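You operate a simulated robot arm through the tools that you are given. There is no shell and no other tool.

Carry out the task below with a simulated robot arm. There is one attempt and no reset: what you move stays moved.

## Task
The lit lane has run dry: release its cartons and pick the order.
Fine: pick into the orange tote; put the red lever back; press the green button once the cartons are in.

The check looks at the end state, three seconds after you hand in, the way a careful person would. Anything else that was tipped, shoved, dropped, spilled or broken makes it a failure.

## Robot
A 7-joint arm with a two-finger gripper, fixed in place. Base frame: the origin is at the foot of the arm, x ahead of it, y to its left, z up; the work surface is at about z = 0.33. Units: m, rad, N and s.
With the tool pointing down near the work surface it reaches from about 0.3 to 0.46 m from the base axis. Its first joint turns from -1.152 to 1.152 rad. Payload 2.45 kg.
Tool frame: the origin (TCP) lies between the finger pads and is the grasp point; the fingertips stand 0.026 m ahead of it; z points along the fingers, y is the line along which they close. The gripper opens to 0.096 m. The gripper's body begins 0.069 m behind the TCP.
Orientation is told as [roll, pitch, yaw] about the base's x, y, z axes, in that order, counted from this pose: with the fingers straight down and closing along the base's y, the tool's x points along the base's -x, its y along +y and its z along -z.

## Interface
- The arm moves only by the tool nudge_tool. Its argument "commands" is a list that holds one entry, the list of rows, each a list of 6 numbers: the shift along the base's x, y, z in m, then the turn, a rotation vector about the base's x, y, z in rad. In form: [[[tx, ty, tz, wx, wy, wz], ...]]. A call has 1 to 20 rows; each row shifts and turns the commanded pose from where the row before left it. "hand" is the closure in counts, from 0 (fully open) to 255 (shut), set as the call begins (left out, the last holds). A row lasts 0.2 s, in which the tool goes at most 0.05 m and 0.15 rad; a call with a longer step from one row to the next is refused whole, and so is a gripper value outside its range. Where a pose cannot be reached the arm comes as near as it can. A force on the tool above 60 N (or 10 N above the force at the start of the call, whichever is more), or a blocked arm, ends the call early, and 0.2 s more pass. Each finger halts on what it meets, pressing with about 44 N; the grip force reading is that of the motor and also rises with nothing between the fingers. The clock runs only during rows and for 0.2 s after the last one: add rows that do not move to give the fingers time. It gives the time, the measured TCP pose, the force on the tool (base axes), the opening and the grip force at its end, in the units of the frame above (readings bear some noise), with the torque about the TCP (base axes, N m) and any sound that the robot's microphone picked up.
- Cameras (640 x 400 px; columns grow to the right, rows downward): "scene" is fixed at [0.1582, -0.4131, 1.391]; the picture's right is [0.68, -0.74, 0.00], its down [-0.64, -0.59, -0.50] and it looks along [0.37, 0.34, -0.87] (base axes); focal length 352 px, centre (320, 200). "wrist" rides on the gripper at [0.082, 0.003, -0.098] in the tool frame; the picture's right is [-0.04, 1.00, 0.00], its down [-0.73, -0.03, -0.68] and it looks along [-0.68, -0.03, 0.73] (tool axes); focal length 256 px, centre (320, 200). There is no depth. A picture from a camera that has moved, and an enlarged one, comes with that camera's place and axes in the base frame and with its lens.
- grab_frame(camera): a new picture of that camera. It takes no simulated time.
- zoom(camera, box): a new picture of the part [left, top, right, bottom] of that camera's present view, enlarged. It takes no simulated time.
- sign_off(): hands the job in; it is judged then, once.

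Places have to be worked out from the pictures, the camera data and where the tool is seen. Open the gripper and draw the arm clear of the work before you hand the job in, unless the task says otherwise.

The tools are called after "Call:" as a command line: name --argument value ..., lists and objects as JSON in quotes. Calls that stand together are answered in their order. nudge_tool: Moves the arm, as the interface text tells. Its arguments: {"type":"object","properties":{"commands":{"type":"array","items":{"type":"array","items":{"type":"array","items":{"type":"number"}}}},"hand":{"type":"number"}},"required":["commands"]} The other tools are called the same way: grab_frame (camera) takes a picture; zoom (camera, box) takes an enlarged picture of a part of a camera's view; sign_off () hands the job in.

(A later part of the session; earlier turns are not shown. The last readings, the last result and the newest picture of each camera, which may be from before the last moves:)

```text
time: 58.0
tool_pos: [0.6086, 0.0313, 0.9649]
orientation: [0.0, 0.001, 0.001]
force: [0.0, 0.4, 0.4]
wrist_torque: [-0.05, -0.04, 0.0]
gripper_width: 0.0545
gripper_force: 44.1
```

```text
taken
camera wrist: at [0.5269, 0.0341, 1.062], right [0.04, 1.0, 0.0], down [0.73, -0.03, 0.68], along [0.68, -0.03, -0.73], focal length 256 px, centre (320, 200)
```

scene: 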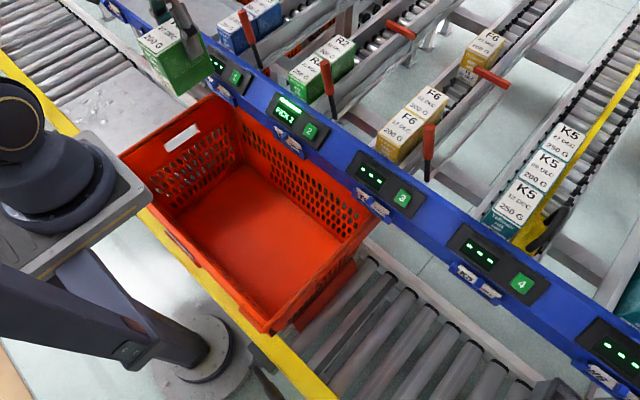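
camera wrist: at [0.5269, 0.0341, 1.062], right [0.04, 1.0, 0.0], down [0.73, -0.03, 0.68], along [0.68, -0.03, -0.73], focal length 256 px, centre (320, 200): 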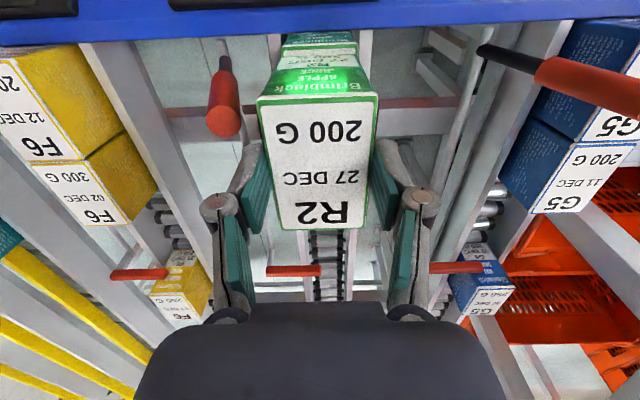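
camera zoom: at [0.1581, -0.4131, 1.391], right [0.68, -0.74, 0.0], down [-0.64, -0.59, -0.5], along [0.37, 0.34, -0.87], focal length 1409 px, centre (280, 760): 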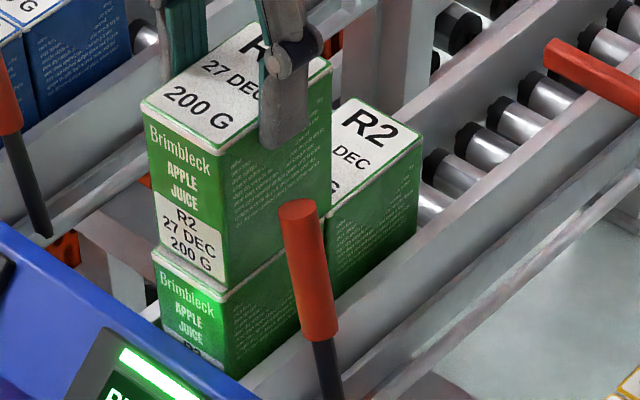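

The tips now grip about the top 13 mm, centred on the carton. I lift gently and check that it holds without tilting.

Call:
nudge_tool --commands '[[[0, 0, 0.008, 0, 0, 0], [0, 0, 0.012, 0, 0, 0], [0, 0, 0.02, 0, 0, 0], [0, 0, 0.02, 0, 0, 0], [0, 0, 0, 0, 0, 0]]]' --hand 255

Call:
zoom --camera "scene" --box '[260, 0, 420, 130]'

Call:
grab_frame --camera "wrist"

```text
time: 59.2
tool_pos: [0.6081, 0.0322, 1.0249]
orientation: [0.0, 0.001, 0.0]
force: [-0.3, 0.2, -2.1]
wrist_torque: [-0.03, 0.02, 0.02]
gripper_width: 0.0543
gripper_force: 44.1
```

```text
3.08 times, centred on (340, 65) of scene
camera zoom: at [0.1582, -0.4131, 1.391], right [0.68, -0.74, 0.0], down [-0.64, -0.59, -0.5], along [0.37, 0.34, -0.87], focal length 1084 px, centre (258, 615)
```

zoom: 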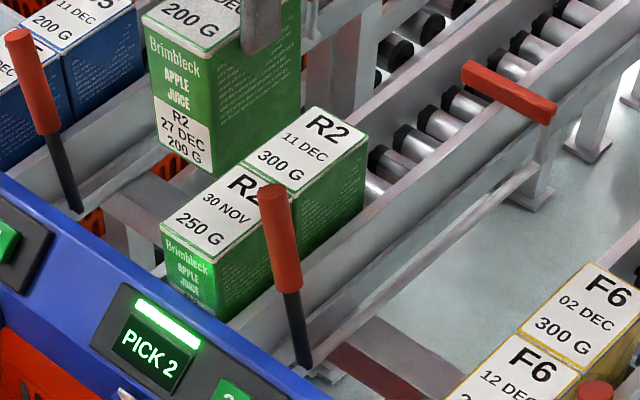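

```text
taken
camera wrist: at [0.5272, 0.0348, 1.1223], right [0.04, 1.0, 0.0], down [0.73, -0.03, 0.68], along [0.68, -0.03, -0.73], focal length 256 px, centre (320, 200)
```

wrist: 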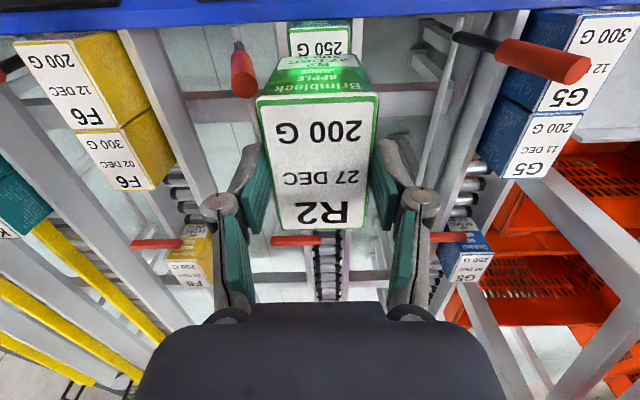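

The hold is solid and the lower carton undisturbed. I carry it back over the tote, levelling by 0.07 rad, and descend inside.

Call:
nudge_tool --commands '[[[-0.02, 0.005, 0.02, 0, 0, 0], [-0.04, 0.01, 0.005, 0, 0.02, 0], [-0.04, 0.01, 0, 0, 0.025, 0], [-0.04, 0.015, 0, 0, 0.025, 0], [-0.04, 0.015, 0, 0, 0, 0], [-0.04, 0.013, -0.02, 0, 0, 0], [-0.01, 0, -0.04, 0, 0, 0], [0, 0, -0.045, 0, 0, 0], [0, 0, -0.045, 0, 0, 0], [0, 0, -0.045, 0, 0, 0], [0, 0, 0, 0, 0, 0]]]' --hand 255

Call:
grab_frame --camera "scene"

Call:
grab_frame --camera "wrist"

```text
time: 61.6
tool_pos: [0.377, 0.0992, 0.8533]
orientation: [-0.001, 0.071, 0.002]
force: [-0.3, 1.1, -3.6]
wrist_torque: [-0.07, -0.02, 0.0]
gripper_width: 0.0543
gripper_force: 43.9
```

```text
taken
```

scene: 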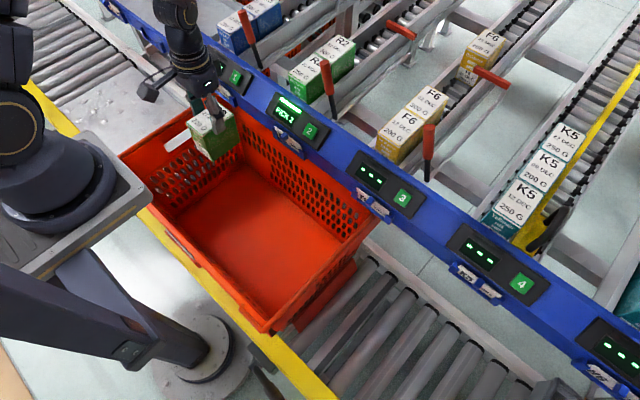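

```text
taken
camera wrist: at [0.302, 0.1012, 0.9556], right [0.04, 1.0, 0.0], down [0.78, -0.03, 0.63], along [0.63, -0.03, -0.78], focal length 256 px, centre (320, 200)
```

wrist: 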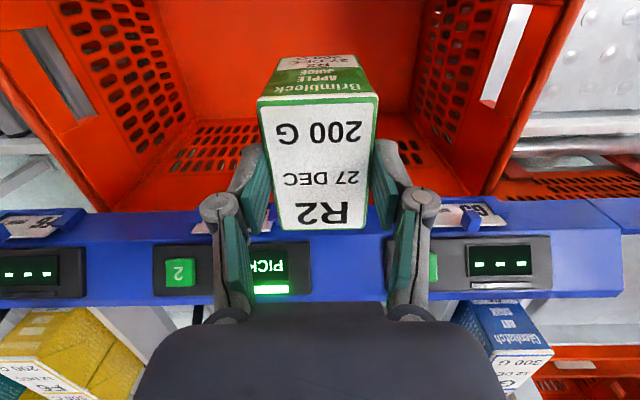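

All is clear around the carton over the tote. I lower it to TCP z ≈ 0.50.

Call:
nudge_tool --commands '[[[0, 0, -0.045, 0, 0, 0], [0, 0, -0.045, 0, 0, 0], [0, 0, -0.045, 0, 0, 0], [0, 0, -0.045, 0, 0, 0], [0, 0, -0.045, 0, 0, 0], [0, 0, -0.045, 0, 0, 0], [0, 0, -0.04, 0, 0, 0], [0, 0, -0.03, 0, 0, 0], [0, 0, 0, 0, 0, 0]]]' --hand 255

Call:
nudge_tool --commands '[[[0, 0, -0.02, 0, 0, 0], [0, 0, -0.015, 0, 0, 0], [0, 0, -0.01, 0, 0, 0], [0, 0, 0, 0, 0, 0]]]' --hand 255

Call:
zoom --camera "scene" --box '[190, 140, 290, 240]'

```text
time: 63.6
tool_pos: [0.381, 0.0995, 0.5109]
orientation: [-0.002, 0.07, -0.001]
force: [-0.6, -0.3, -2.4]
wrist_torque: [0.01, -0.02, -0.01]
gripper_width: 0.0542
gripper_force: 43.8
```

```text
time: 64.6
tool_pos: [0.3794, 0.0999, 0.4686]
orientation: [0.0, 0.07, 0.001]
force: [1.0, 0.5, -2.6]
wrist_torque: [-0.06, 0.02, 0.0]
gripper_width: 0.0545
gripper_force: 44.1
```

```text
4.00 times, centred on (240, 190) of scene
camera zoom: at [0.1582, -0.4131, 1.391], right [0.68, -0.74, 0.0], down [-0.64, -0.59, -0.5], along [0.37, 0.34, -0.87], focal length 1409 px, centre (640, 240)
```

zoom: 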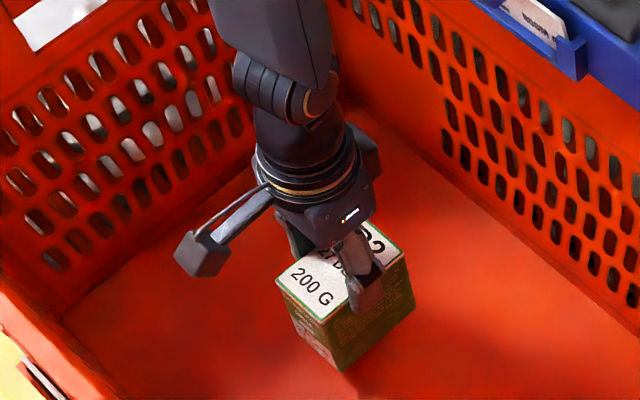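

No contact yet at TCP z = 0.469; the shadow under the carton is close. I continue in small steps.

Call:
nudge_tool --commands '[[[0, 0, -0.006, 0, 0, 0], [0, 0, -0.006, 0, 0, 0], [0, 0, 0, 0, 0, 0]]]' --hand 255

Call:
nudge_tool --commands '[[[0, 0, -0.004, 0, 0, 0], [0, 0, 0, 0, 0, 0]]]' --hand 255

Call:
nudge_tool --commands '[[[0, 0, -0.004, 0, 0, 0], [0, 0, 0, 0, 0, 0]]]' --hand 255

```text
time: 65.4
tool_pos: [0.3793, 0.1003, 0.4568]
orientation: [-0.001, 0.069, 0.0]
force: [-0.8, -0.7, -2.5]
wrist_torque: [-0.01, -0.02, 0.02]
gripper_width: 0.0548
gripper_force: 43.4
```

```text
time: 66.0
tool_pos: [0.3792, 0.1006, 0.4518]
orientation: [-0.001, 0.068, -0.001]
force: [0.4, 0.4, -2.8]
wrist_torque: [0.01, 0.02, -0.02]
gripper_width: 0.0543
gripper_force: 44.4
```

```text
time: 66.6
tool_pos: [0.3802, 0.0991, 0.4491]
orientation: [0.001, 0.07, 0.001]
force: [-0.1, -0.2, -3.4]
wrist_torque: [0.0, 0.03, -0.03]
gripper_width: 0.0545
gripper_force: 44.2
```

Call:
nudge_tool --commands '[[[0, 0, -0.003, 0, 0, 0], [0, 0, 0, 0, 0, 0]]]' --hand 255

Call:
nudge_tool --commands '[[[0, 0, -0.003, 0, 0, 0], [0, 0, 0, 0, 0, 0]]]' --hand 255

Call:
nudge_tool --commands '[[[0, 0, -0.002, 0, 0, 0], [0, 0, 0, 0, 0, 0]]]' --hand 255

Call:
zoom --camera "scene" --box '[190, 140, 290, 240]'

Call:
grab_frame --camera "wrist"

```text
time: 67.2
tool_pos: [0.3794, 0.0988, 0.4445]
orientation: [0.001, 0.071, 0.0]
force: [-0.4, 1.3, -1.8]
wrist_torque: [-0.02, 0.02, 0.0]
gripper_width: 0.0544
gripper_force: 43.9
```

```text
time: 67.8
tool_pos: [0.3795, 0.0997, 0.4426]
orientation: [0.0, 0.07, 0.001]
force: [-0.6, 0.2, -2.9]
wrist_torque: [-0.02, 0.03, 0.02]
gripper_width: 0.0545
gripper_force: 44.1
```

```text
time: 68.4
tool_pos: [0.3782, 0.1008, 0.4405]
orientation: [0.001, 0.07, 0.0]
force: [0.3, -0.9, -1.5]
wrist_torque: [0.02, 0.0, -0.02]
gripper_width: 0.0546
gripper_force: 43.6
```

```text
4.00 times, centred on (240, 190) of scene
camera zoom: at [0.1582, -0.4131, 1.391], right [0.68, -0.74, 0.0], down [-0.64, -0.59, -0.5], along [0.37, 0.34, -0.87], focal length 1409 px, centre (640, 240)
```

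zoom: 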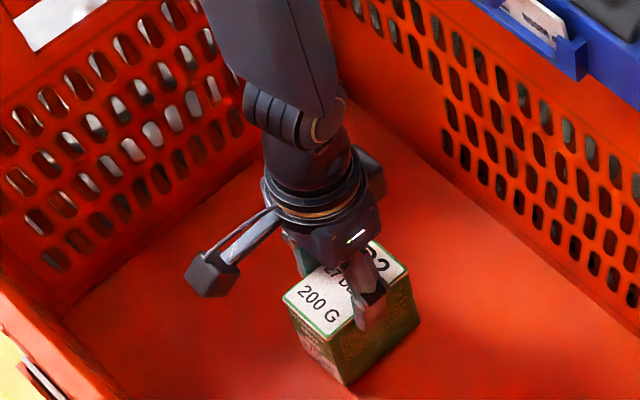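

```text
taken
camera wrist: at [0.304, 0.1027, 0.5435], right [0.04, 1.0, 0.0], down [0.78, -0.03, 0.63], along [0.63, -0.03, -0.78], focal length 256 px, centre (320, 200)
```

wrist: 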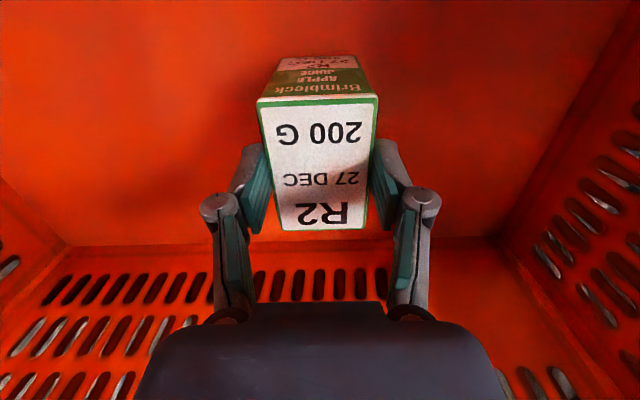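

Still essentially unloaded contact at 0.4405; the gap looks tiny. I try the last couple of millimetres.

Call:
nudge_tool --commands '[[[0, 0, -0.002, 0, 0, 0], [0, 0, 0, 0, 0, 0], [0, 0, 0, 0, 0, 0]]]' --hand 255

Call:
nudge_tool --commands '[[[0.005, 0, -0.002, 0, 0, 0], [0, 0, 0, 0, 0, 0], [0, 0, 0, 0, 0, 0]]]' --hand 255

Call:
zoom --camera "scene" --box '[220, 180, 280, 240]'

```text
time: 69.2
tool_pos: [0.3774, 0.0995, 0.4403]
orientation: [-0.002, 0.069, 0.001]
force: [0.3, -0.4, -2.9]
wrist_torque: [0.01, 0.01, 0.0]
gripper_width: 0.0546
gripper_force: 43.5
```

```text
time: 70.0
tool_pos: [0.3823, 0.1003, 0.441]
orientation: [-0.001, 0.07, 0.0]
force: [0.0, 0.4, -2.2]
wrist_torque: [-0.01, 0.01, -0.01]
gripper_width: 0.0544
gripper_force: 43.8
out of reach, approached as far as the arm can: row 1
```

```text
6.67 times, centred on (250, 210) of scene
camera zoom: at [0.1582, -0.4131, 1.391], right [0.68, -0.74, 0.0], down [-0.64, -0.59, -0.5], along [0.37, 0.34, -0.87], focal length 2348 px, centre (787, 133)
```

zoom: 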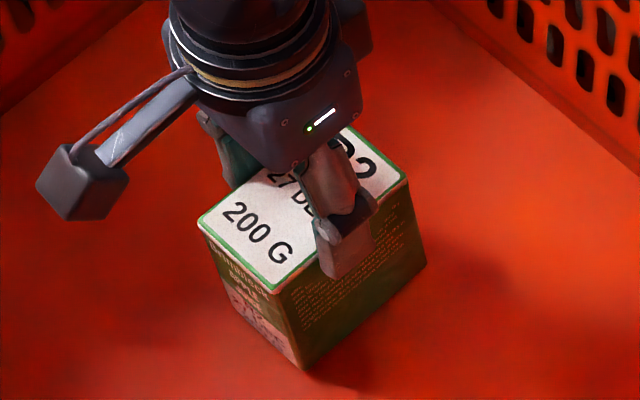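

The arm is at its limit and the carton's base is within a few millimetres of the floor. I release it here with a modest opening.

Call:
nudge_tool --commands '[[[0, 0, 0, 0, 0, 0], [0, 0, 0, 0, 0, 0], [0, 0, 0, 0, 0, 0], [0, 0, 0, 0, 0, 0]]]' --hand 45

Call:
grab_frame --camera "wrist"

Call:
zoom --camera "scene" --box '[220, 180, 280, 240]'

```text
time: 71.0
tool_pos: [0.3828, 0.0994, 0.4407]
orientation: [-0.001, 0.069, -0.001]
force: [0.4, 0.0, -0.5]
wrist_torque: [0.02, -0.02, 0.01]
gripper_width: 0.0791
gripper_force: 0.2
```

```text
taken
camera wrist: at [0.3086, 0.1029, 0.5438], right [0.04, 1.0, 0.0], down [0.78, -0.03, 0.63], along [0.63, -0.03, -0.78], focal length 256 px, centre (320, 200)
```

wrist: 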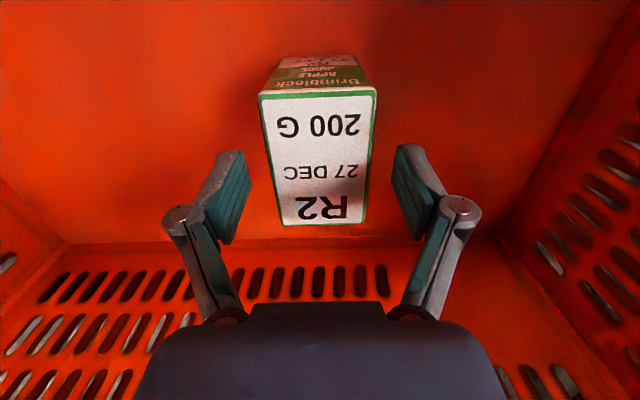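

```text
6.67 times, centred on (250, 210) of scene
camera zoom: at [0.1582, -0.4131, 1.391], right [0.68, -0.74, 0.0], down [-0.64, -0.59, -0.5], along [0.37, 0.34, -0.87], focal length 2348 px, centre (787, 133)
```

zoom: 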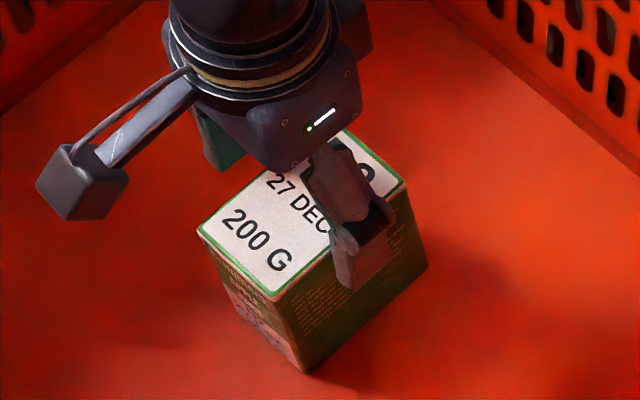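

The 27 DEC carton now stands upright on the tote floor. I rise straight out of the tote, turning the tool back to vertical.

Call:
nudge_tool --commands '[[[0, 0, 0.015, 0, 0, 0], [0, 0, 0.03, 0, 0, 0], [0, 0, 0.04, 0, -0.035, 0], [0, 0, 0.045, 0, -0.035, 0], [0, 0, 0.045, 0, 0, 0], [0, 0, 0.045, 0, 0, 0], [0, 0, 0.045, 0, 0, 0], [0, 0, 0.045, 0, 0, 0], [0, 0, 0.045, 0, 0, 0], [0, 0, 0.045, 0, 0, 0], [0, 0, 0.045, 0, 0, 0], [0, 0, 0.045, 0, 0, 0], [0, 0, 0.045, 0, 0, 0], [0, 0, 0.045, 0, 0, 0], [0, 0, 0.02, 0, 0, 0], [0, 0, 0, 0, 0, 0]]]' --hand 45

Call:
grab_frame --camera "scene"

Call:
grab_frame --camera "wrist"

```text
time: 74.4
tool_pos: [0.3834, 0.1009, 1.0391]
orientation: [0.0, 0.001, 0.001]
force: [0.2, -0.6, 1.1]
wrist_torque: [-0.04, -0.03, -0.01]
gripper_width: 0.0789
gripper_force: 0.0
```

```text
taken
```

scene: 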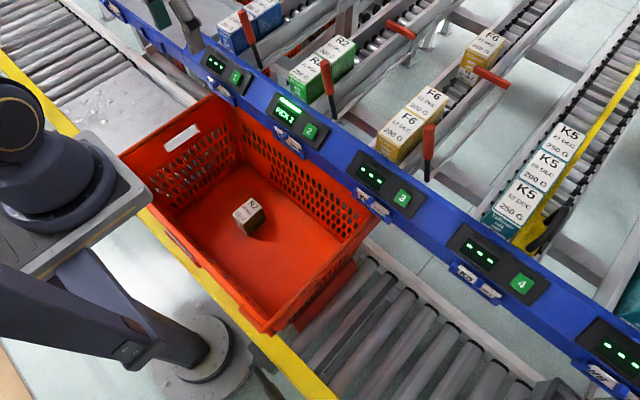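

```text
taken
camera wrist: at [0.302, 0.1038, 1.1364], right [0.04, 1.0, 0.0], down [0.73, -0.03, 0.68], along [0.68, -0.03, -0.73], focal length 256 px, centre (320, 200)
```

wrist: 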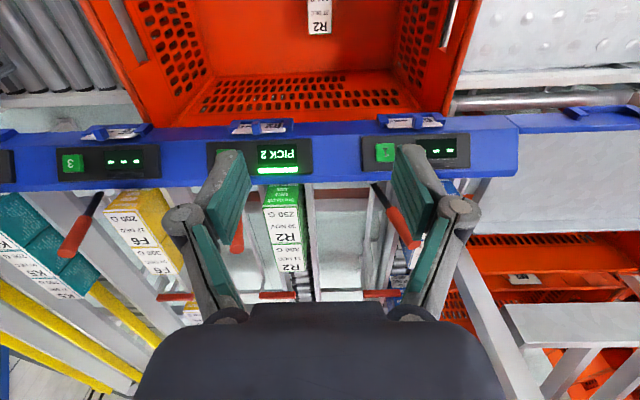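

The first carton stands upright in the tote. I go back above the 30 NOV carton at x ≈ 0.626, y ≈ 0.0315.

Call:
nudge_tool --commands '[[[0.041, -0.0116, 0, 0, 0, 0], [0.041, -0.0116, 0, 0, 0, 0], [0.041, -0.0116, 0, 0, 0, 0], [0.041, -0.0116, 0, 0, 0, 0], [0.041, -0.0116, 0, 0, 0, 0], [0.038, -0.0116, 0, 0, 0, 0], [0, 0, -0.035, 0, 0, 0], [0, 0, -0.035, 0, 0, 0], [0, 0, 0, 0, 0, 0], [0, 0, 0, 0, 0, 0]]]' --hand 45

Call:
grab_frame --camera "wrist"

Call:
zoom --camera "scene" --box '[260, 0, 420, 130]'

```text
time: 76.6
tool_pos: [0.6248, 0.0307, 0.9702]
orientation: [0.0, -0.001, 0.001]
force: [0.1, -0.2, 0.1]
wrist_torque: [-0.01, 0.01, 0.01]
gripper_width: 0.079
gripper_force: 0.1
```

```text
taken
camera wrist: at [0.5423, 0.0335, 1.068], right [0.04, 1.0, 0.0], down [0.73, -0.03, 0.68], along [0.68, -0.03, -0.73], focal length 256 px, centre (320, 200)
```

wrist: 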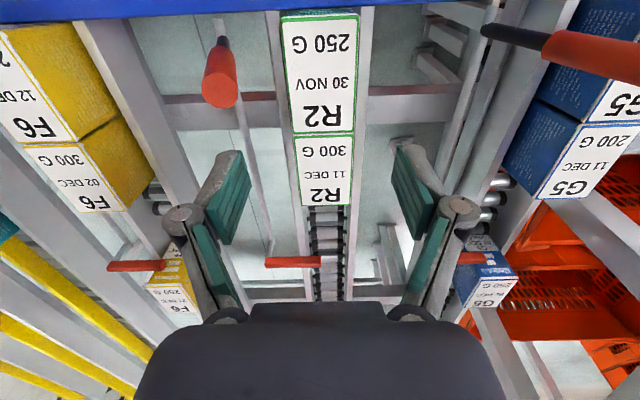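

```text
3.08 times, centred on (340, 65) of scene
camera zoom: at [0.1582, -0.4131, 1.391], right [0.68, -0.74, 0.0], down [-0.64, -0.59, -0.5], along [0.37, 0.34, -0.87], focal length 1084 px, centre (258, 615)
```

zoom: 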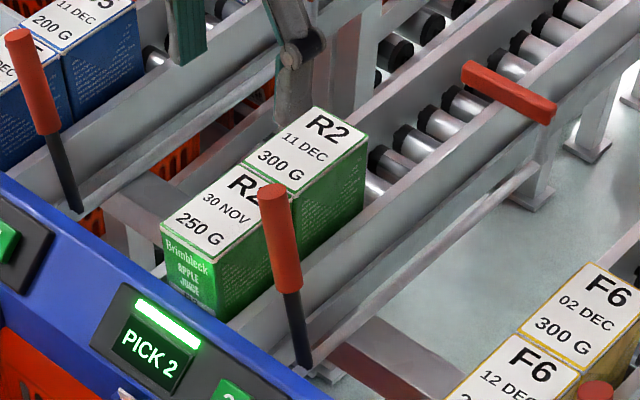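

The 30 NOV carton is at the front and centred between the fingers; the lever is clear in x. I descend to TCP z ≈ 0.874 so only the pad tips (~13 mm) overlap its top.

Call:
nudge_tool --commands '[[[0.0015, 0.0008, -0.03, 0, 0, 0], [0, 0, -0.03, 0, 0, 0], [0, 0, -0.02, 0, 0, 0], [0, 0, -0.01, 0, 0, 0], [0, 0, -0.006, 0, 0, 0], [0, 0, 0, 0, 0, 0], [0, 0, 0, 0, 0, 0]]]' --hand 45

Call:
grab_frame --camera "wrist"

Call:
zoom --camera "scene" --box '[280, 10, 380, 110]'

```text
time: 78.2
tool_pos: [0.6272, 0.0304, 0.8742]
orientation: [0.0, 0.0, 0.0]
force: [-0.3, 0.4, -0.2]
wrist_torque: [-0.03, -0.01, 0.03]
gripper_width: 0.079
gripper_force: 0.2
```

```text
taken
camera wrist: at [0.5462, 0.0338, 0.9715], right [0.04, 1.0, 0.0], down [0.73, -0.03, 0.68], along [0.68, -0.03, -0.73], focal length 256 px, centre (320, 200)
```

wrist: 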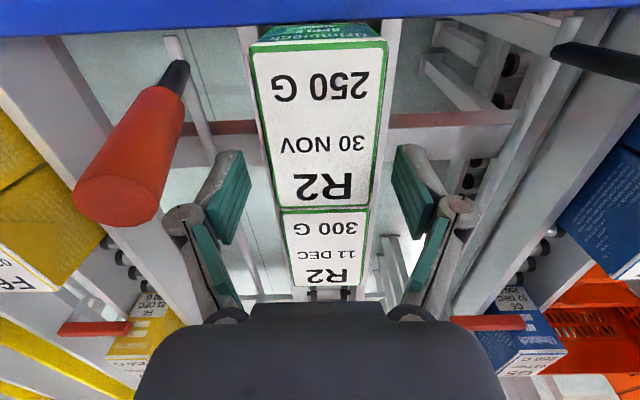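

```text
4.00 times, centred on (330, 60) of scene
camera zoom: at [0.1582, -0.4131, 1.391], right [0.68, -0.74, 0.0], down [-0.64, -0.59, -0.5], along [0.37, 0.34, -0.87], focal length 1409 px, centre (280, 760)
```

zoom: 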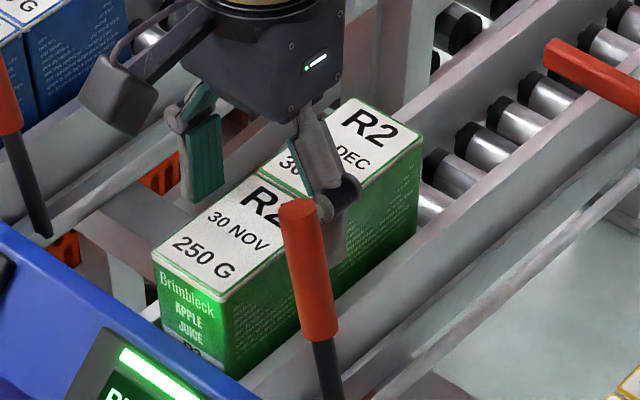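

The pads overlap the carton's top by about the same amount as in the earlier regrip, with the lever clear. I close on it.

Call:
nudge_tool --commands '[[[0, 0.0008, 0, 0, 0, 0], [0, 0, 0, 0, 0, 0], [0, 0, 0, 0, 0, 0], [0, 0, 0, 0, 0, 0]]]' --hand 255

Call:
nudge_tool --commands '[[[0, 0, 0.008, 0, 0, 0], [0, 0, 0.012, 0, 0, 0], [0, 0, 0, 0, 0, 0]]]' --hand 255

Call:
zoom --camera "scene" --box '[280, 10, 380, 110]'

Call:
grab_frame --camera "wrist"

```text
time: 79.2
tool_pos: [0.627, 0.0311, 0.8752]
orientation: [0.0, 0.0, -0.001]
force: [-0.6, -0.6, -0.1]
wrist_torque: [0.05, -0.04, 0.01]
gripper_width: 0.0544
gripper_force: 44.1
```

```text
time: 80.0
tool_pos: [0.6301, 0.0322, 0.896]
orientation: [0.0, 0.0, -0.001]
force: [0.2, 0.0, -2.8]
wrist_torque: [0.02, 0.0, 0.01]
gripper_width: 0.0543
gripper_force: 44.1
```

```text
4.00 times, centred on (330, 60) of scene
camera zoom: at [0.1582, -0.4131, 1.391], right [0.68, -0.74, 0.0], down [-0.64, -0.59, -0.5], along [0.37, 0.34, -0.87], focal length 1409 px, centre (280, 760)
```

zoom: 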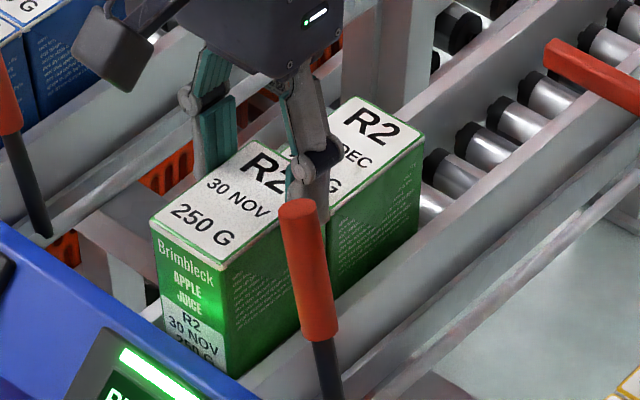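

```text
taken
camera wrist: at [0.547, 0.0353, 0.9932], right [0.04, 1.0, 0.0], down [0.73, -0.03, 0.68], along [0.68, -0.03, -0.73], focal length 256 px, centre (320, 200)
```

wrist: 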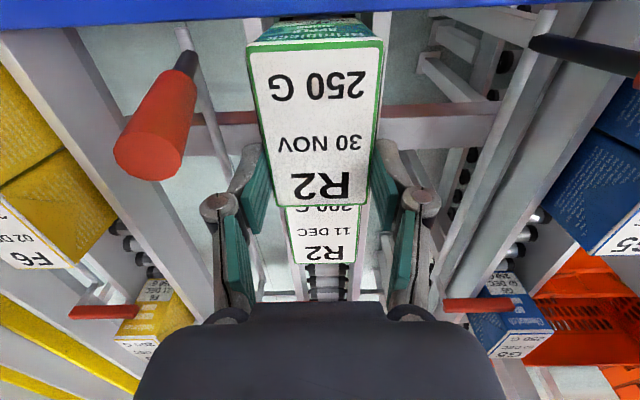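

The carton lifts cleanly without tilting. I raise it further, clear of the lever and the third carton.

Call:
nudge_tool --commands '[[[0, 0, 0.02, 0, 0, 0], [0, 0, 0.025, 0, 0, 0], [0, 0, 0.03, 0, 0, 0], [0, 0, 0.03, 0, 0, 0], [0, 0, 0.03, 0, 0, 0], [0, 0, 0.02, 0, 0, 0], [0, 0, 0, 0, 0, 0]]]' --hand 255

Call:
zoom --camera "scene" --box '[260, 0, 420, 130]'

Call:
grab_frame --camera "wrist"

```text
time: 81.6
tool_pos: [0.6274, 0.0329, 1.0491]
orientation: [-0.001, -0.001, 0.001]
force: [0.1, 0.0, -2.3]
wrist_torque: [-0.01, -0.03, 0.02]
gripper_width: 0.0548
gripper_force: 43.6
```

```text
3.08 times, centred on (340, 65) of scene
camera zoom: at [0.1582, -0.4131, 1.391], right [0.68, -0.74, 0.0], down [-0.64, -0.59, -0.5], along [0.37, 0.34, -0.87], focal length 1084 px, centre (258, 615)
```

zoom: 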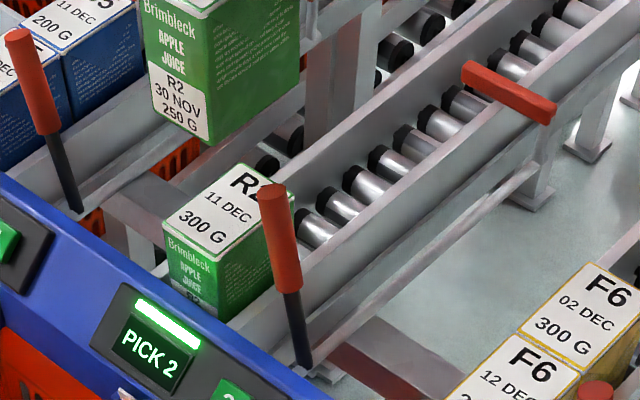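

```text
taken
camera wrist: at [0.5461, 0.0351, 1.1468], right [0.04, 1.0, 0.0], down [0.73, -0.03, 0.68], along [0.68, -0.03, -0.73], focal length 256 px, centre (320, 200)
```

wrist: 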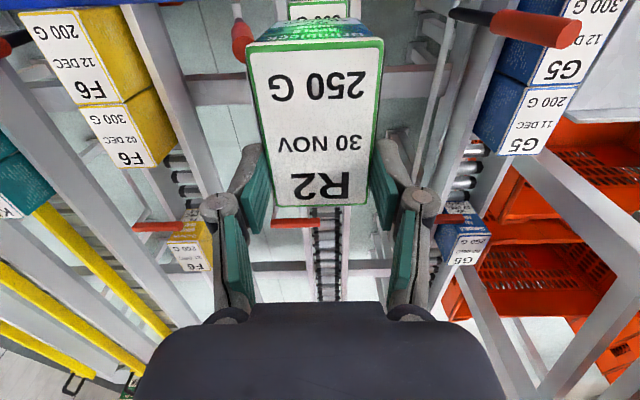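

The third carton has rolled to the front and stays in the lane. I carry the second carton back: straight -x past the lever first, then across to y ≈ -0.04 over the tote, levelling on the way.

Call:
nudge_tool --commands '[[[-0.03, 0, 0.01, 0, 0, 0], [-0.04, 0, 0, 0, 0.02, 0], [-0.04, 0, 0, 0, 0.025, 0], [-0.04, -0.02, 0, 0, 0.025, 0], [-0.04, -0.025, 0, 0, 0, 0], [-0.038, -0.027, -0.01, 0, 0, 0], [0, 0, -0.04, 0, 0, 0], [0, 0, -0.045, 0, 0, 0], [0, 0, -0.045, 0, 0, 0], [0, 0, -0.045, 0, 0, 0], [0, 0, 0, 0, 0, 0]]]' --hand 255

Call:
grab_frame --camera "scene"

Call:
grab_frame --camera "wrist"

```text
time: 84.0
tool_pos: [0.3999, -0.0373, 0.8756]
orientation: [0.0, 0.07, 0.0]
force: [0.3, -0.1, -3.1]
wrist_torque: [0.0, -0.03, -0.02]
gripper_width: 0.0544
gripper_force: 43.8
```

```text
taken
```

scene: 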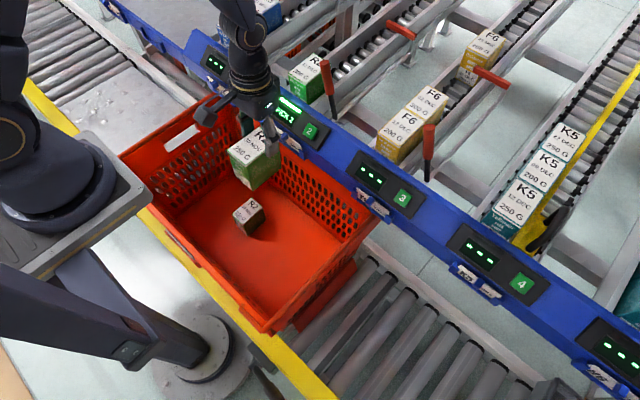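

```text
taken
camera wrist: at [0.3251, -0.0346, 0.9785], right [0.04, 1.0, 0.0], down [0.78, -0.03, 0.63], along [0.63, -0.03, -0.78], focal length 256 px, centre (320, 200)
```

wrist: 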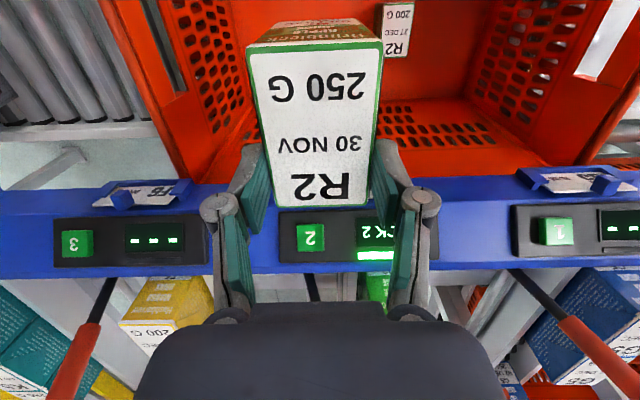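

The second carton is over the tote, 14 cm from the first one. I shift slightly to x ≈ 0.388 for rail clearance and lower to z ≈ 0.52.

Call:
nudge_tool --commands '[[[-0.012, 0, -0.03, 0, 0, 0], [0, 0, -0.045, 0, 0, 0], [0, 0, -0.045, 0, 0, 0], [0, 0, -0.045, 0, 0, 0], [0, 0, -0.045, 0, 0, 0], [0, 0, -0.045, 0, 0, 0], [0, 0, -0.045, 0, 0, 0], [0, 0, -0.04, 0, 0, 0], [0, 0, 0, 0, 0, 0]]]' --hand 255

Call:
nudge_tool --commands '[[[0, 0, -0.03, 0, 0, 0], [0, 0, -0.02, 0, 0, 0], [0, 0, -0.015, 0, 0, 0], [0, 0, 0, 0, 0, 0]]]' --hand 255

Call:
zoom --camera "scene" --box '[200, 140, 320, 260]'

Call:
grab_frame --camera "wrist"

```text
time: 86.0
tool_pos: [0.387, -0.0415, 0.5346]
orientation: [-0.001, 0.07, 0.001]
force: [-0.7, -1.2, -2.3]
wrist_torque: [-0.02, -0.05, -0.01]
gripper_width: 0.0545
gripper_force: 44.6
```

```text
time: 87.0
tool_pos: [0.388, -0.0389, 0.468]
orientation: [0.001, 0.068, 0.0]
force: [0.8, 0.5, -2.3]
wrist_torque: [-0.05, -0.04, 0.01]
gripper_width: 0.0545
gripper_force: 43.7
```

```text
3.33 times, centred on (260, 200) of scene
camera zoom: at [0.1582, -0.4131, 1.391], right [0.68, -0.74, 0.0], down [-0.64, -0.59, -0.5], along [0.37, 0.34, -0.87], focal length 1174 px, centre (520, 200)
```

zoom: 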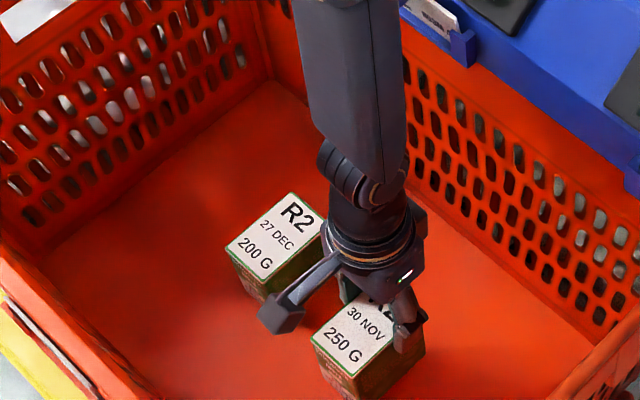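

```text
taken
camera wrist: at [0.3137, -0.0362, 0.5704], right [0.04, 1.0, 0.0], down [0.78, -0.03, 0.63], along [0.63, -0.03, -0.78], focal length 256 px, centre (320, 200)
```

wrist: 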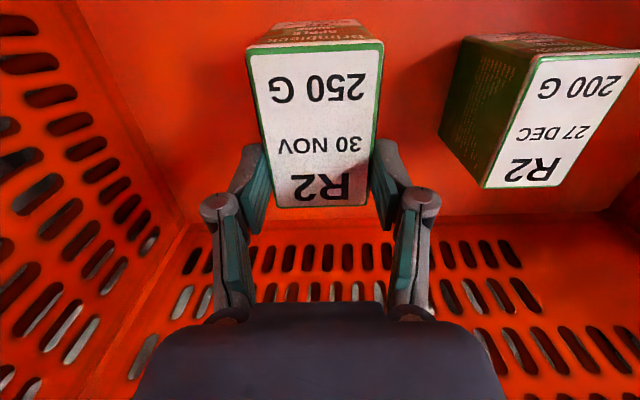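

Clear space to the first carton. I lower the last 2–3 cm in small steps.

Call:
nudge_tool --commands '[[[0, 0, -0.007, 0, 0, 0], [0, 0, -0.007, 0, 0, 0], [0, 0, -0.004, 0, 0, 0], [0, 0, 0, 0, 0, 0]]]' --hand 255

Call:
nudge_tool --commands '[[[0, 0, -0.003, 0, 0, 0], [0, 0, -0.003, 0, 0, 0], [0, 0, 0, 0, 0, 0]]]' --hand 255

Call:
nudge_tool --commands '[[[0, 0, -0.002, 0, 0, 0], [0, 0, -0.002, 0, 0, 0], [0, 0, 0, 0, 0, 0]]]' --hand 255

Call:
zoom --camera "scene" --box '[240, 190, 320, 260]'

```text
time: 88.0
tool_pos: [0.3883, -0.0402, 0.4519]
orientation: [0.001, 0.07, 0.001]
force: [0.2, 1.1, -2.4]
wrist_torque: [-0.01, -0.08, -0.03]
gripper_width: 0.0546
gripper_force: 43.9
```

```text
time: 88.8
tool_pos: [0.3882, -0.0399, 0.4458]
orientation: [-0.002, 0.069, 0.0]
force: [-0.1, 0.4, -2.2]
wrist_torque: [0.0, -0.03, -0.01]
gripper_width: 0.0545
gripper_force: 44.0
```

```text
time: 89.6
tool_pos: [0.3878, -0.0395, 0.4426]
orientation: [-0.001, 0.07, 0.0]
force: [-0.1, 0.5, -2.6]
wrist_torque: [0.01, -0.03, -0.01]
gripper_width: 0.0542
gripper_force: 44.5
```

```text
5.71 times, centred on (280, 225) of scene
camera zoom: at [0.1582, -0.4131, 1.391], right [0.68, -0.74, 0.0], down [-0.64, -0.59, -0.5], along [0.37, 0.34, -0.87], focal length 2013 px, centre (549, 57)
```

zoom: 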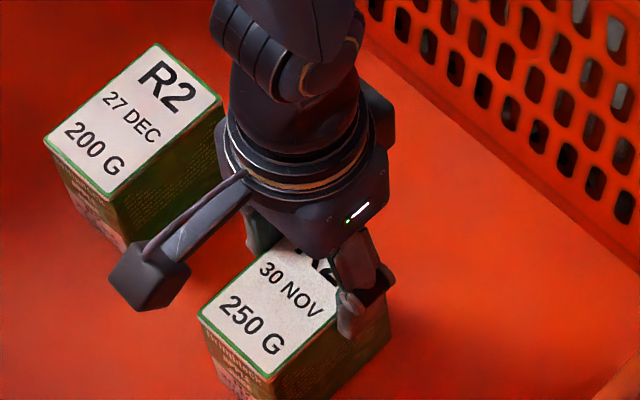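

I take the final millimetres to the arm's limit and then release.

Call:
nudge_tool --commands '[[[0, 0, -0.002, 0, 0, 0], [0, 0, -0.001, 0, 0, 0], [0, 0, 0, 0, 0, 0]]]' --hand 255

Call:
nudge_tool --commands '[[[0, 0, 0, 0, 0, 0], [0, 0, 0, 0, 0, 0], [0, 0, 0, 0, 0, 0], [0, 0, 0, 0, 0, 0]]]' --hand 45

Call:
grab_frame --camera "wrist"

Call:
zoom --camera "scene" --box '[220, 180, 320, 260]'

```text
time: 90.4
tool_pos: [0.387, -0.0391, 0.4402]
orientation: [-0.001, 0.068, 0.0]
force: [0.5, -0.3, -3.3]
wrist_torque: [0.01, -0.06, 0.0]
gripper_width: 0.0545
gripper_force: 44.5
```

```text
time: 91.4
tool_pos: [0.3868, -0.0398, 0.4396]
orientation: [0.001, 0.071, 0.001]
force: [0.4, -0.2, 0.0]
wrist_torque: [0.0, 0.02, 0.0]
gripper_width: 0.0792
gripper_force: 0.0
```

```text
taken
camera wrist: at [0.3127, -0.0365, 0.5428], right [0.04, 1.0, 0.0], down [0.78, -0.03, 0.63], along [0.63, -0.03, -0.78], focal length 256 px, centre (320, 200)
```

wrist: 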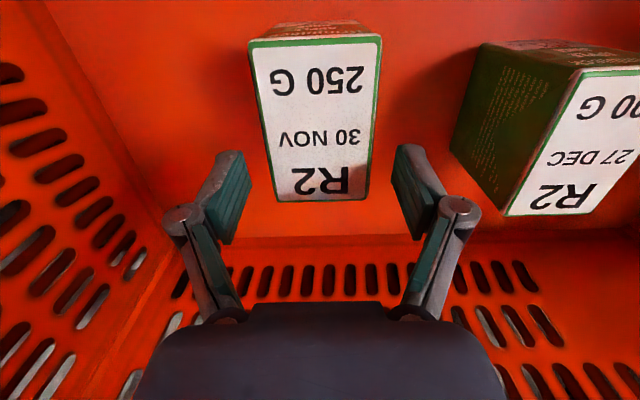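

```text
5.00 times, centred on (270, 220) of scene
camera zoom: at [0.1582, -0.4131, 1.391], right [0.68, -0.74, 0.0], down [-0.64, -0.59, -0.5], along [0.37, 0.34, -0.87], focal length 1761 px, centre (570, 100)
```

zoom: 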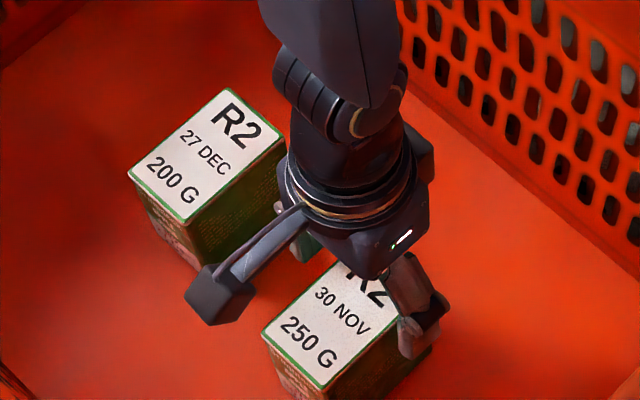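

Both R2 cartons stand upright in the tote. I rise straight out; next comes the green button 2, which I place at about (0.521, -0.054, 0.799) on a panel tilted ~30° toward the robot.

Call:
nudge_tool --commands '[[[0, 0, 0.015, 0, 0, 0], [0, 0, 0.03, 0, 0, 0], [0, 0, 0.04, 0, -0.035, 0], [0, 0, 0.045, 0, -0.035, 0], [0, 0, 0.045, 0, 0, 0], [0, 0, 0.045, 0, 0, 0], [0, 0, 0.045, 0, 0, 0], [0, 0, 0.045, 0, 0, 0], [0, 0, 0.045, 0, 0, 0], [0, 0, 0.045, 0, 0, 0], [0, 0, 0.045, 0, 0, 0], [0, 0, 0.045, 0, 0, 0], [0, 0, 0.04, 0, 0, 0], [0, 0, 0, 0, 0, 0]]]' --hand 45

Call:
grab_frame --camera "scene"

Call:
grab_frame --camera "wrist"

```text
time: 94.4
tool_pos: [0.3881, -0.0402, 0.968]
orientation: [0.0, -0.001, 0.0]
force: [0.3, 0.5, -0.5]
wrist_torque: [0.01, 0.0, 0.0]
gripper_width: 0.0789
gripper_force: 0.1
```

```text
taken
```

scene: 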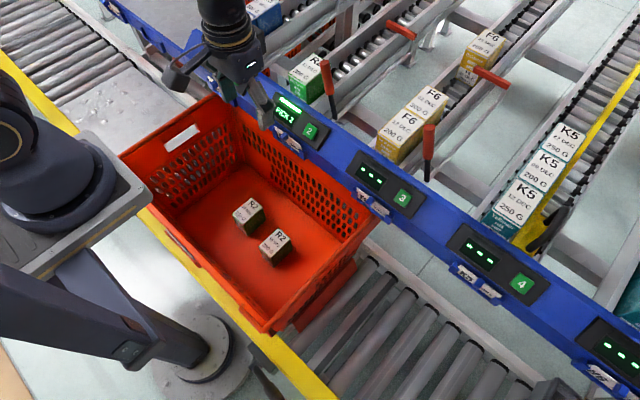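

```text
taken
camera wrist: at [0.3056, -0.0377, 1.0653], right [0.04, 1.0, 0.0], down [0.73, -0.03, 0.68], along [0.68, -0.03, -0.73], focal length 256 px, centre (320, 200)
```

wrist: 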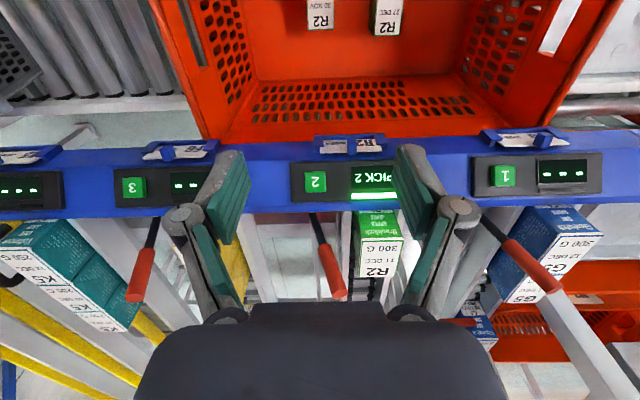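

Both cartons are visible standing in the tote and the third R2 stays in the lane. I close the fingers and tilt the tool by -0.5 rad about y to line up with the button panel's normal, then approach a pre-press point about 4 cm off.

Call:
nudge_tool --commands '[[[0, 0, 0, 0, -0.1, 0], [0, 0, 0, 0, -0.1, 0], [0, 0, 0, 0, -0.1, 0], [0, 0, 0, 0, -0.1, 0], [0, 0, 0, 0, -0.1, 0], [0, 0, 0, 0, 0, 0]]]' --hand 255

Call:
nudge_tool --commands '[[[0.03, -0.0045, -0.03, 0, 0, 0], [0.03, -0.0045, -0.03, 0, 0, 0], [0.02, -0.0045, -0.03, 0, 0, 0], [0.015, 0, -0.015, 0, 0, 0], [0, 0, 0, 0, 0, 0]]]' --hand 255

Call:
grab_frame --camera "wrist"

Call:
zoom --camera "scene" --box '[240, 60, 360, 170]'

```text
time: 95.8
tool_pos: [0.4371, -0.0505, 0.978]
orientation: [0.0, -0.499, 0.0]
force: [0.0, -0.2, -0.5]
wrist_torque: [-0.01, -0.02, -0.02]
gripper_width: 0.0
gripper_force: 29.1
out of reach, approached as far as the arm can: row 3, 4, 5
```

```text
time: 97.0
tool_pos: [0.533, -0.0627, 0.8725]
orientation: [0.001, -0.503, -0.001]
force: [-0.1, 0.5, -0.2]
wrist_torque: [0.02, 0.05, -0.02]
gripper_width: 0.0
gripper_force: 28.6
```

```text
taken
camera wrist: at [0.4145, -0.0596, 0.9181], right [0.04, 1.0, 0.02], down [0.32, -0.03, 0.95], along [0.95, -0.03, -0.32], focal length 256 px, centre (320, 200)
```

wrist: 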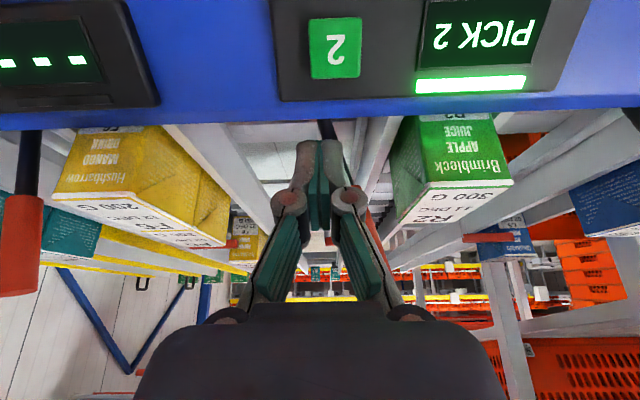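

```text
3.64 times, centred on (300, 115) of scene
camera zoom: at [0.1582, -0.4131, 1.391], right [0.68, -0.74, 0.0], down [-0.64, -0.59, -0.5], along [0.37, 0.34, -0.87], focal length 1281 px, centre (393, 509)
```

zoom: 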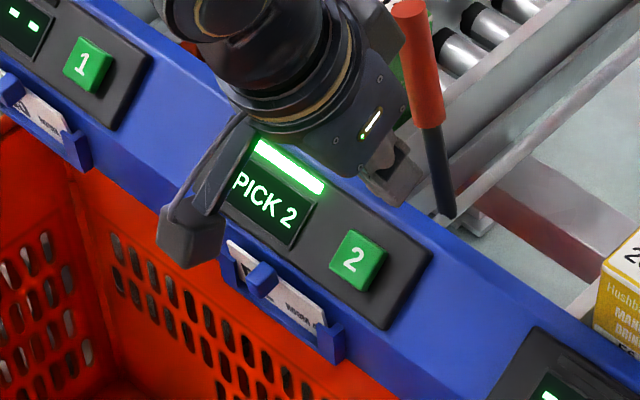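

The tilt pushed the arm forward because that pose was out of reach farther back; the closed tip is now at about (0.546, -0.063, 0.850), free of everything (force ≈ 0). I move back toward the button's approach line in small steps.

Call:
nudge_tool --commands '[[[-0.01, 0.003, 0, 0, 0, 0], [-0.01, 0.003, 0, 0, 0, 0], [-0.01, 0.003, 0, 0, 0, 0], [-0.009, 0, 0, 0, 0, 0], [0, 0, 0, 0, 0, 0]]]' --hand 255

Call:
grab_frame --camera "wrist"

Call:
zoom --camera "scene" --box '[240, 60, 360, 170]'

```text
time: 98.2
tool_pos: [0.4938, -0.0551, 0.8732]
orientation: [0.001, -0.498, 0.0]
force: [0.4, 0.5, -0.8]
wrist_torque: [0.0, 0.01, -0.04]
gripper_width: 0.0001
gripper_force: 29.1
```

```text
taken
camera wrist: at [0.375, -0.0519, 0.9195], right [0.04, 1.0, 0.02], down [0.32, -0.03, 0.95], along [0.95, -0.03, -0.32], focal length 256 px, centre (320, 200)
```

wrist: 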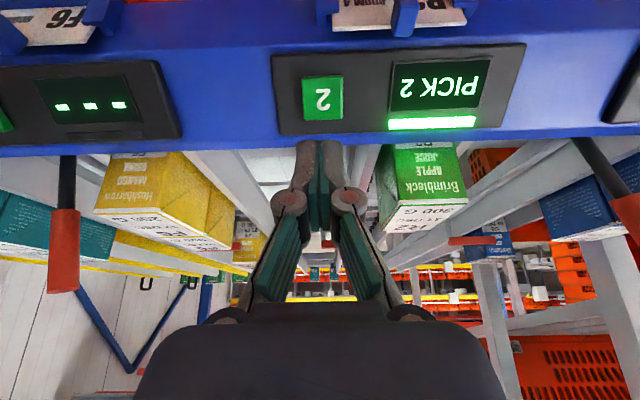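

```text
3.64 times, centred on (300, 115) of scene
camera zoom: at [0.1582, -0.4131, 1.391], right [0.68, -0.74, 0.0], down [-0.64, -0.59, -0.5], along [0.37, 0.34, -0.87], focal length 1281 px, centre (393, 509)
```

zoom: 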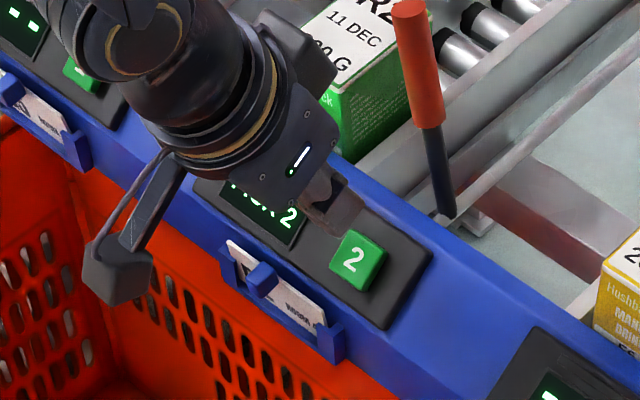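

The tool is aligned with the panel tilt; the button face is at about (0.521, -0.0537, 0.798). I shift 13 mm toward -x onto the button's axis and advance along it to ~1.5 cm off.

Call:
nudge_tool --commands '[[[-0.0135, 0.0012, 0, 0, 0, 0], [0.0072, 0, -0.0132, 0, 0, 0], [0.0072, 0, -0.0132, 0, 0, 0], [0.0072, 0, -0.0132, 0, 0, 0], [0, 0, 0, 0, 0, 0], [0, 0, 0, 0, 0, 0]]]' --hand 255

Call:
grab_frame --camera "wrist"

Call:
zoom --camera "scene" --box '[270, 90, 350, 160]'

```text
time: 99.6
tool_pos: [0.5035, -0.0514, 0.8346]
orientation: [0.0, -0.501, 0.001]
force: [-1.0, 0.4, 0.5]
wrist_torque: [0.03, -0.01, 0.02]
gripper_width: 0.0
gripper_force: 28.5
```

```text
taken
camera wrist: at [0.3837, -0.0499, 0.8809], right [0.04, 1.0, 0.02], down [0.32, -0.03, 0.95], along [0.95, -0.03, -0.32], focal length 256 px, centre (320, 200)
```

wrist: 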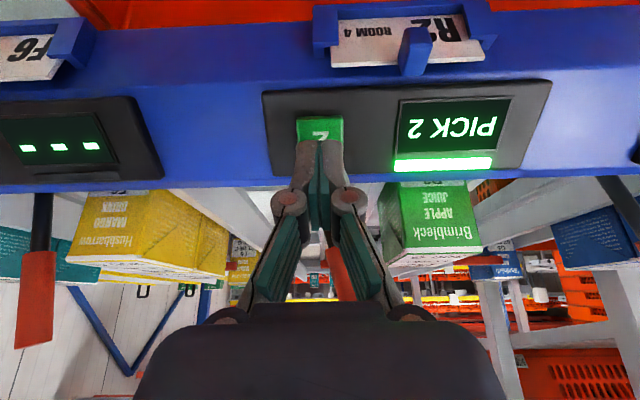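

```text
5.71 times, centred on (310, 125) of scene
camera zoom: at [0.1582, -0.4131, 1.391], right [0.68, -0.74, 0.0], down [-0.64, -0.59, -0.5], along [0.37, 0.34, -0.87], focal length 2013 px, centre (377, 629)
```

zoom: 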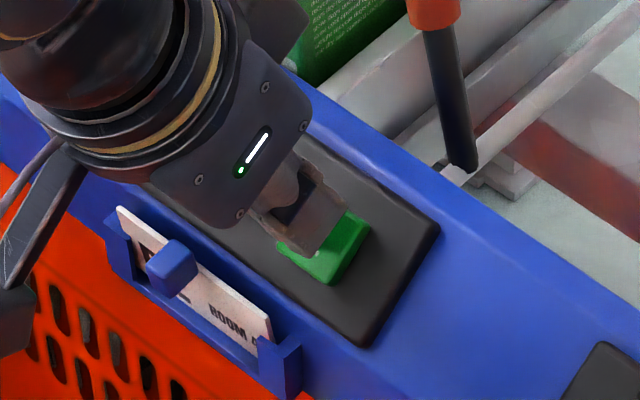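

The tip is ~14 mm above the button's face and centred on it. I advance along the axis in 4 mm steps, watching for contact and any click.

Call:
nudge_tool --commands '[[[0.0014, -0.0008, -0.0035, 0, 0, 0], [0.0014, 0, -0.0035, 0, 0, 0], [0, 0, 0, 0, 0, 0]]]' --hand 255

Call:
nudge_tool --commands '[[[0.0015, 0, -0.0027, 0, 0, 0], [0, 0, 0, 0, 0, 0]]]' --hand 255

Call:
zoom --camera "scene" --box '[270, 90, 350, 160]'

```text
time: 100.4
tool_pos: [0.504, -0.0548, 0.8295]
orientation: [0.001, -0.497, -0.001]
force: [0.6, -0.4, -0.2]
wrist_torque: [-0.01, -0.02, -0.03]
gripper_width: 0.0
gripper_force: 28.0
```

```text
time: 101.0
tool_pos: [0.5058, -0.0553, 0.8248]
orientation: [-0.001, -0.5, -0.001]
force: [0.2, 0.5, -0.3]
wrist_torque: [0.03, 0.0, 0.04]
gripper_width: 0.0003
gripper_force: 28.6
```

```text
5.71 times, centred on (310, 125) of scene
camera zoom: at [0.1582, -0.4131, 1.391], right [0.68, -0.74, 0.0], down [-0.64, -0.59, -0.5], along [0.37, 0.34, -0.87], focal length 2013 px, centre (377, 629)
```

zoom: 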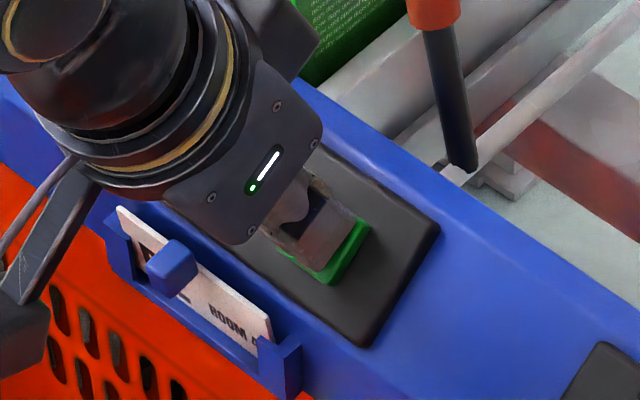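

The tip is right over the button, a few millimetres away, with no force yet. I continue in 2 mm steps.

Call:
nudge_tool --commands '[[[0.001, 0, -0.00175, 0, 0, 0], [0.001, 0, -0.00175, 0, 0, 0], [0, 0, 0, 0, 0, 0]]]' --hand 255

```text
time: 101.8
tool_pos: [0.5088, -0.0546, 0.8216]
orientation: [0.0, -0.501, 0.0]
force: [-1.5, -0.4, 1.3]
wrist_torque: [0.0, -0.03, 0.02]
gripper_width: 0.0062
gripper_force: 29.1
heard: click
```

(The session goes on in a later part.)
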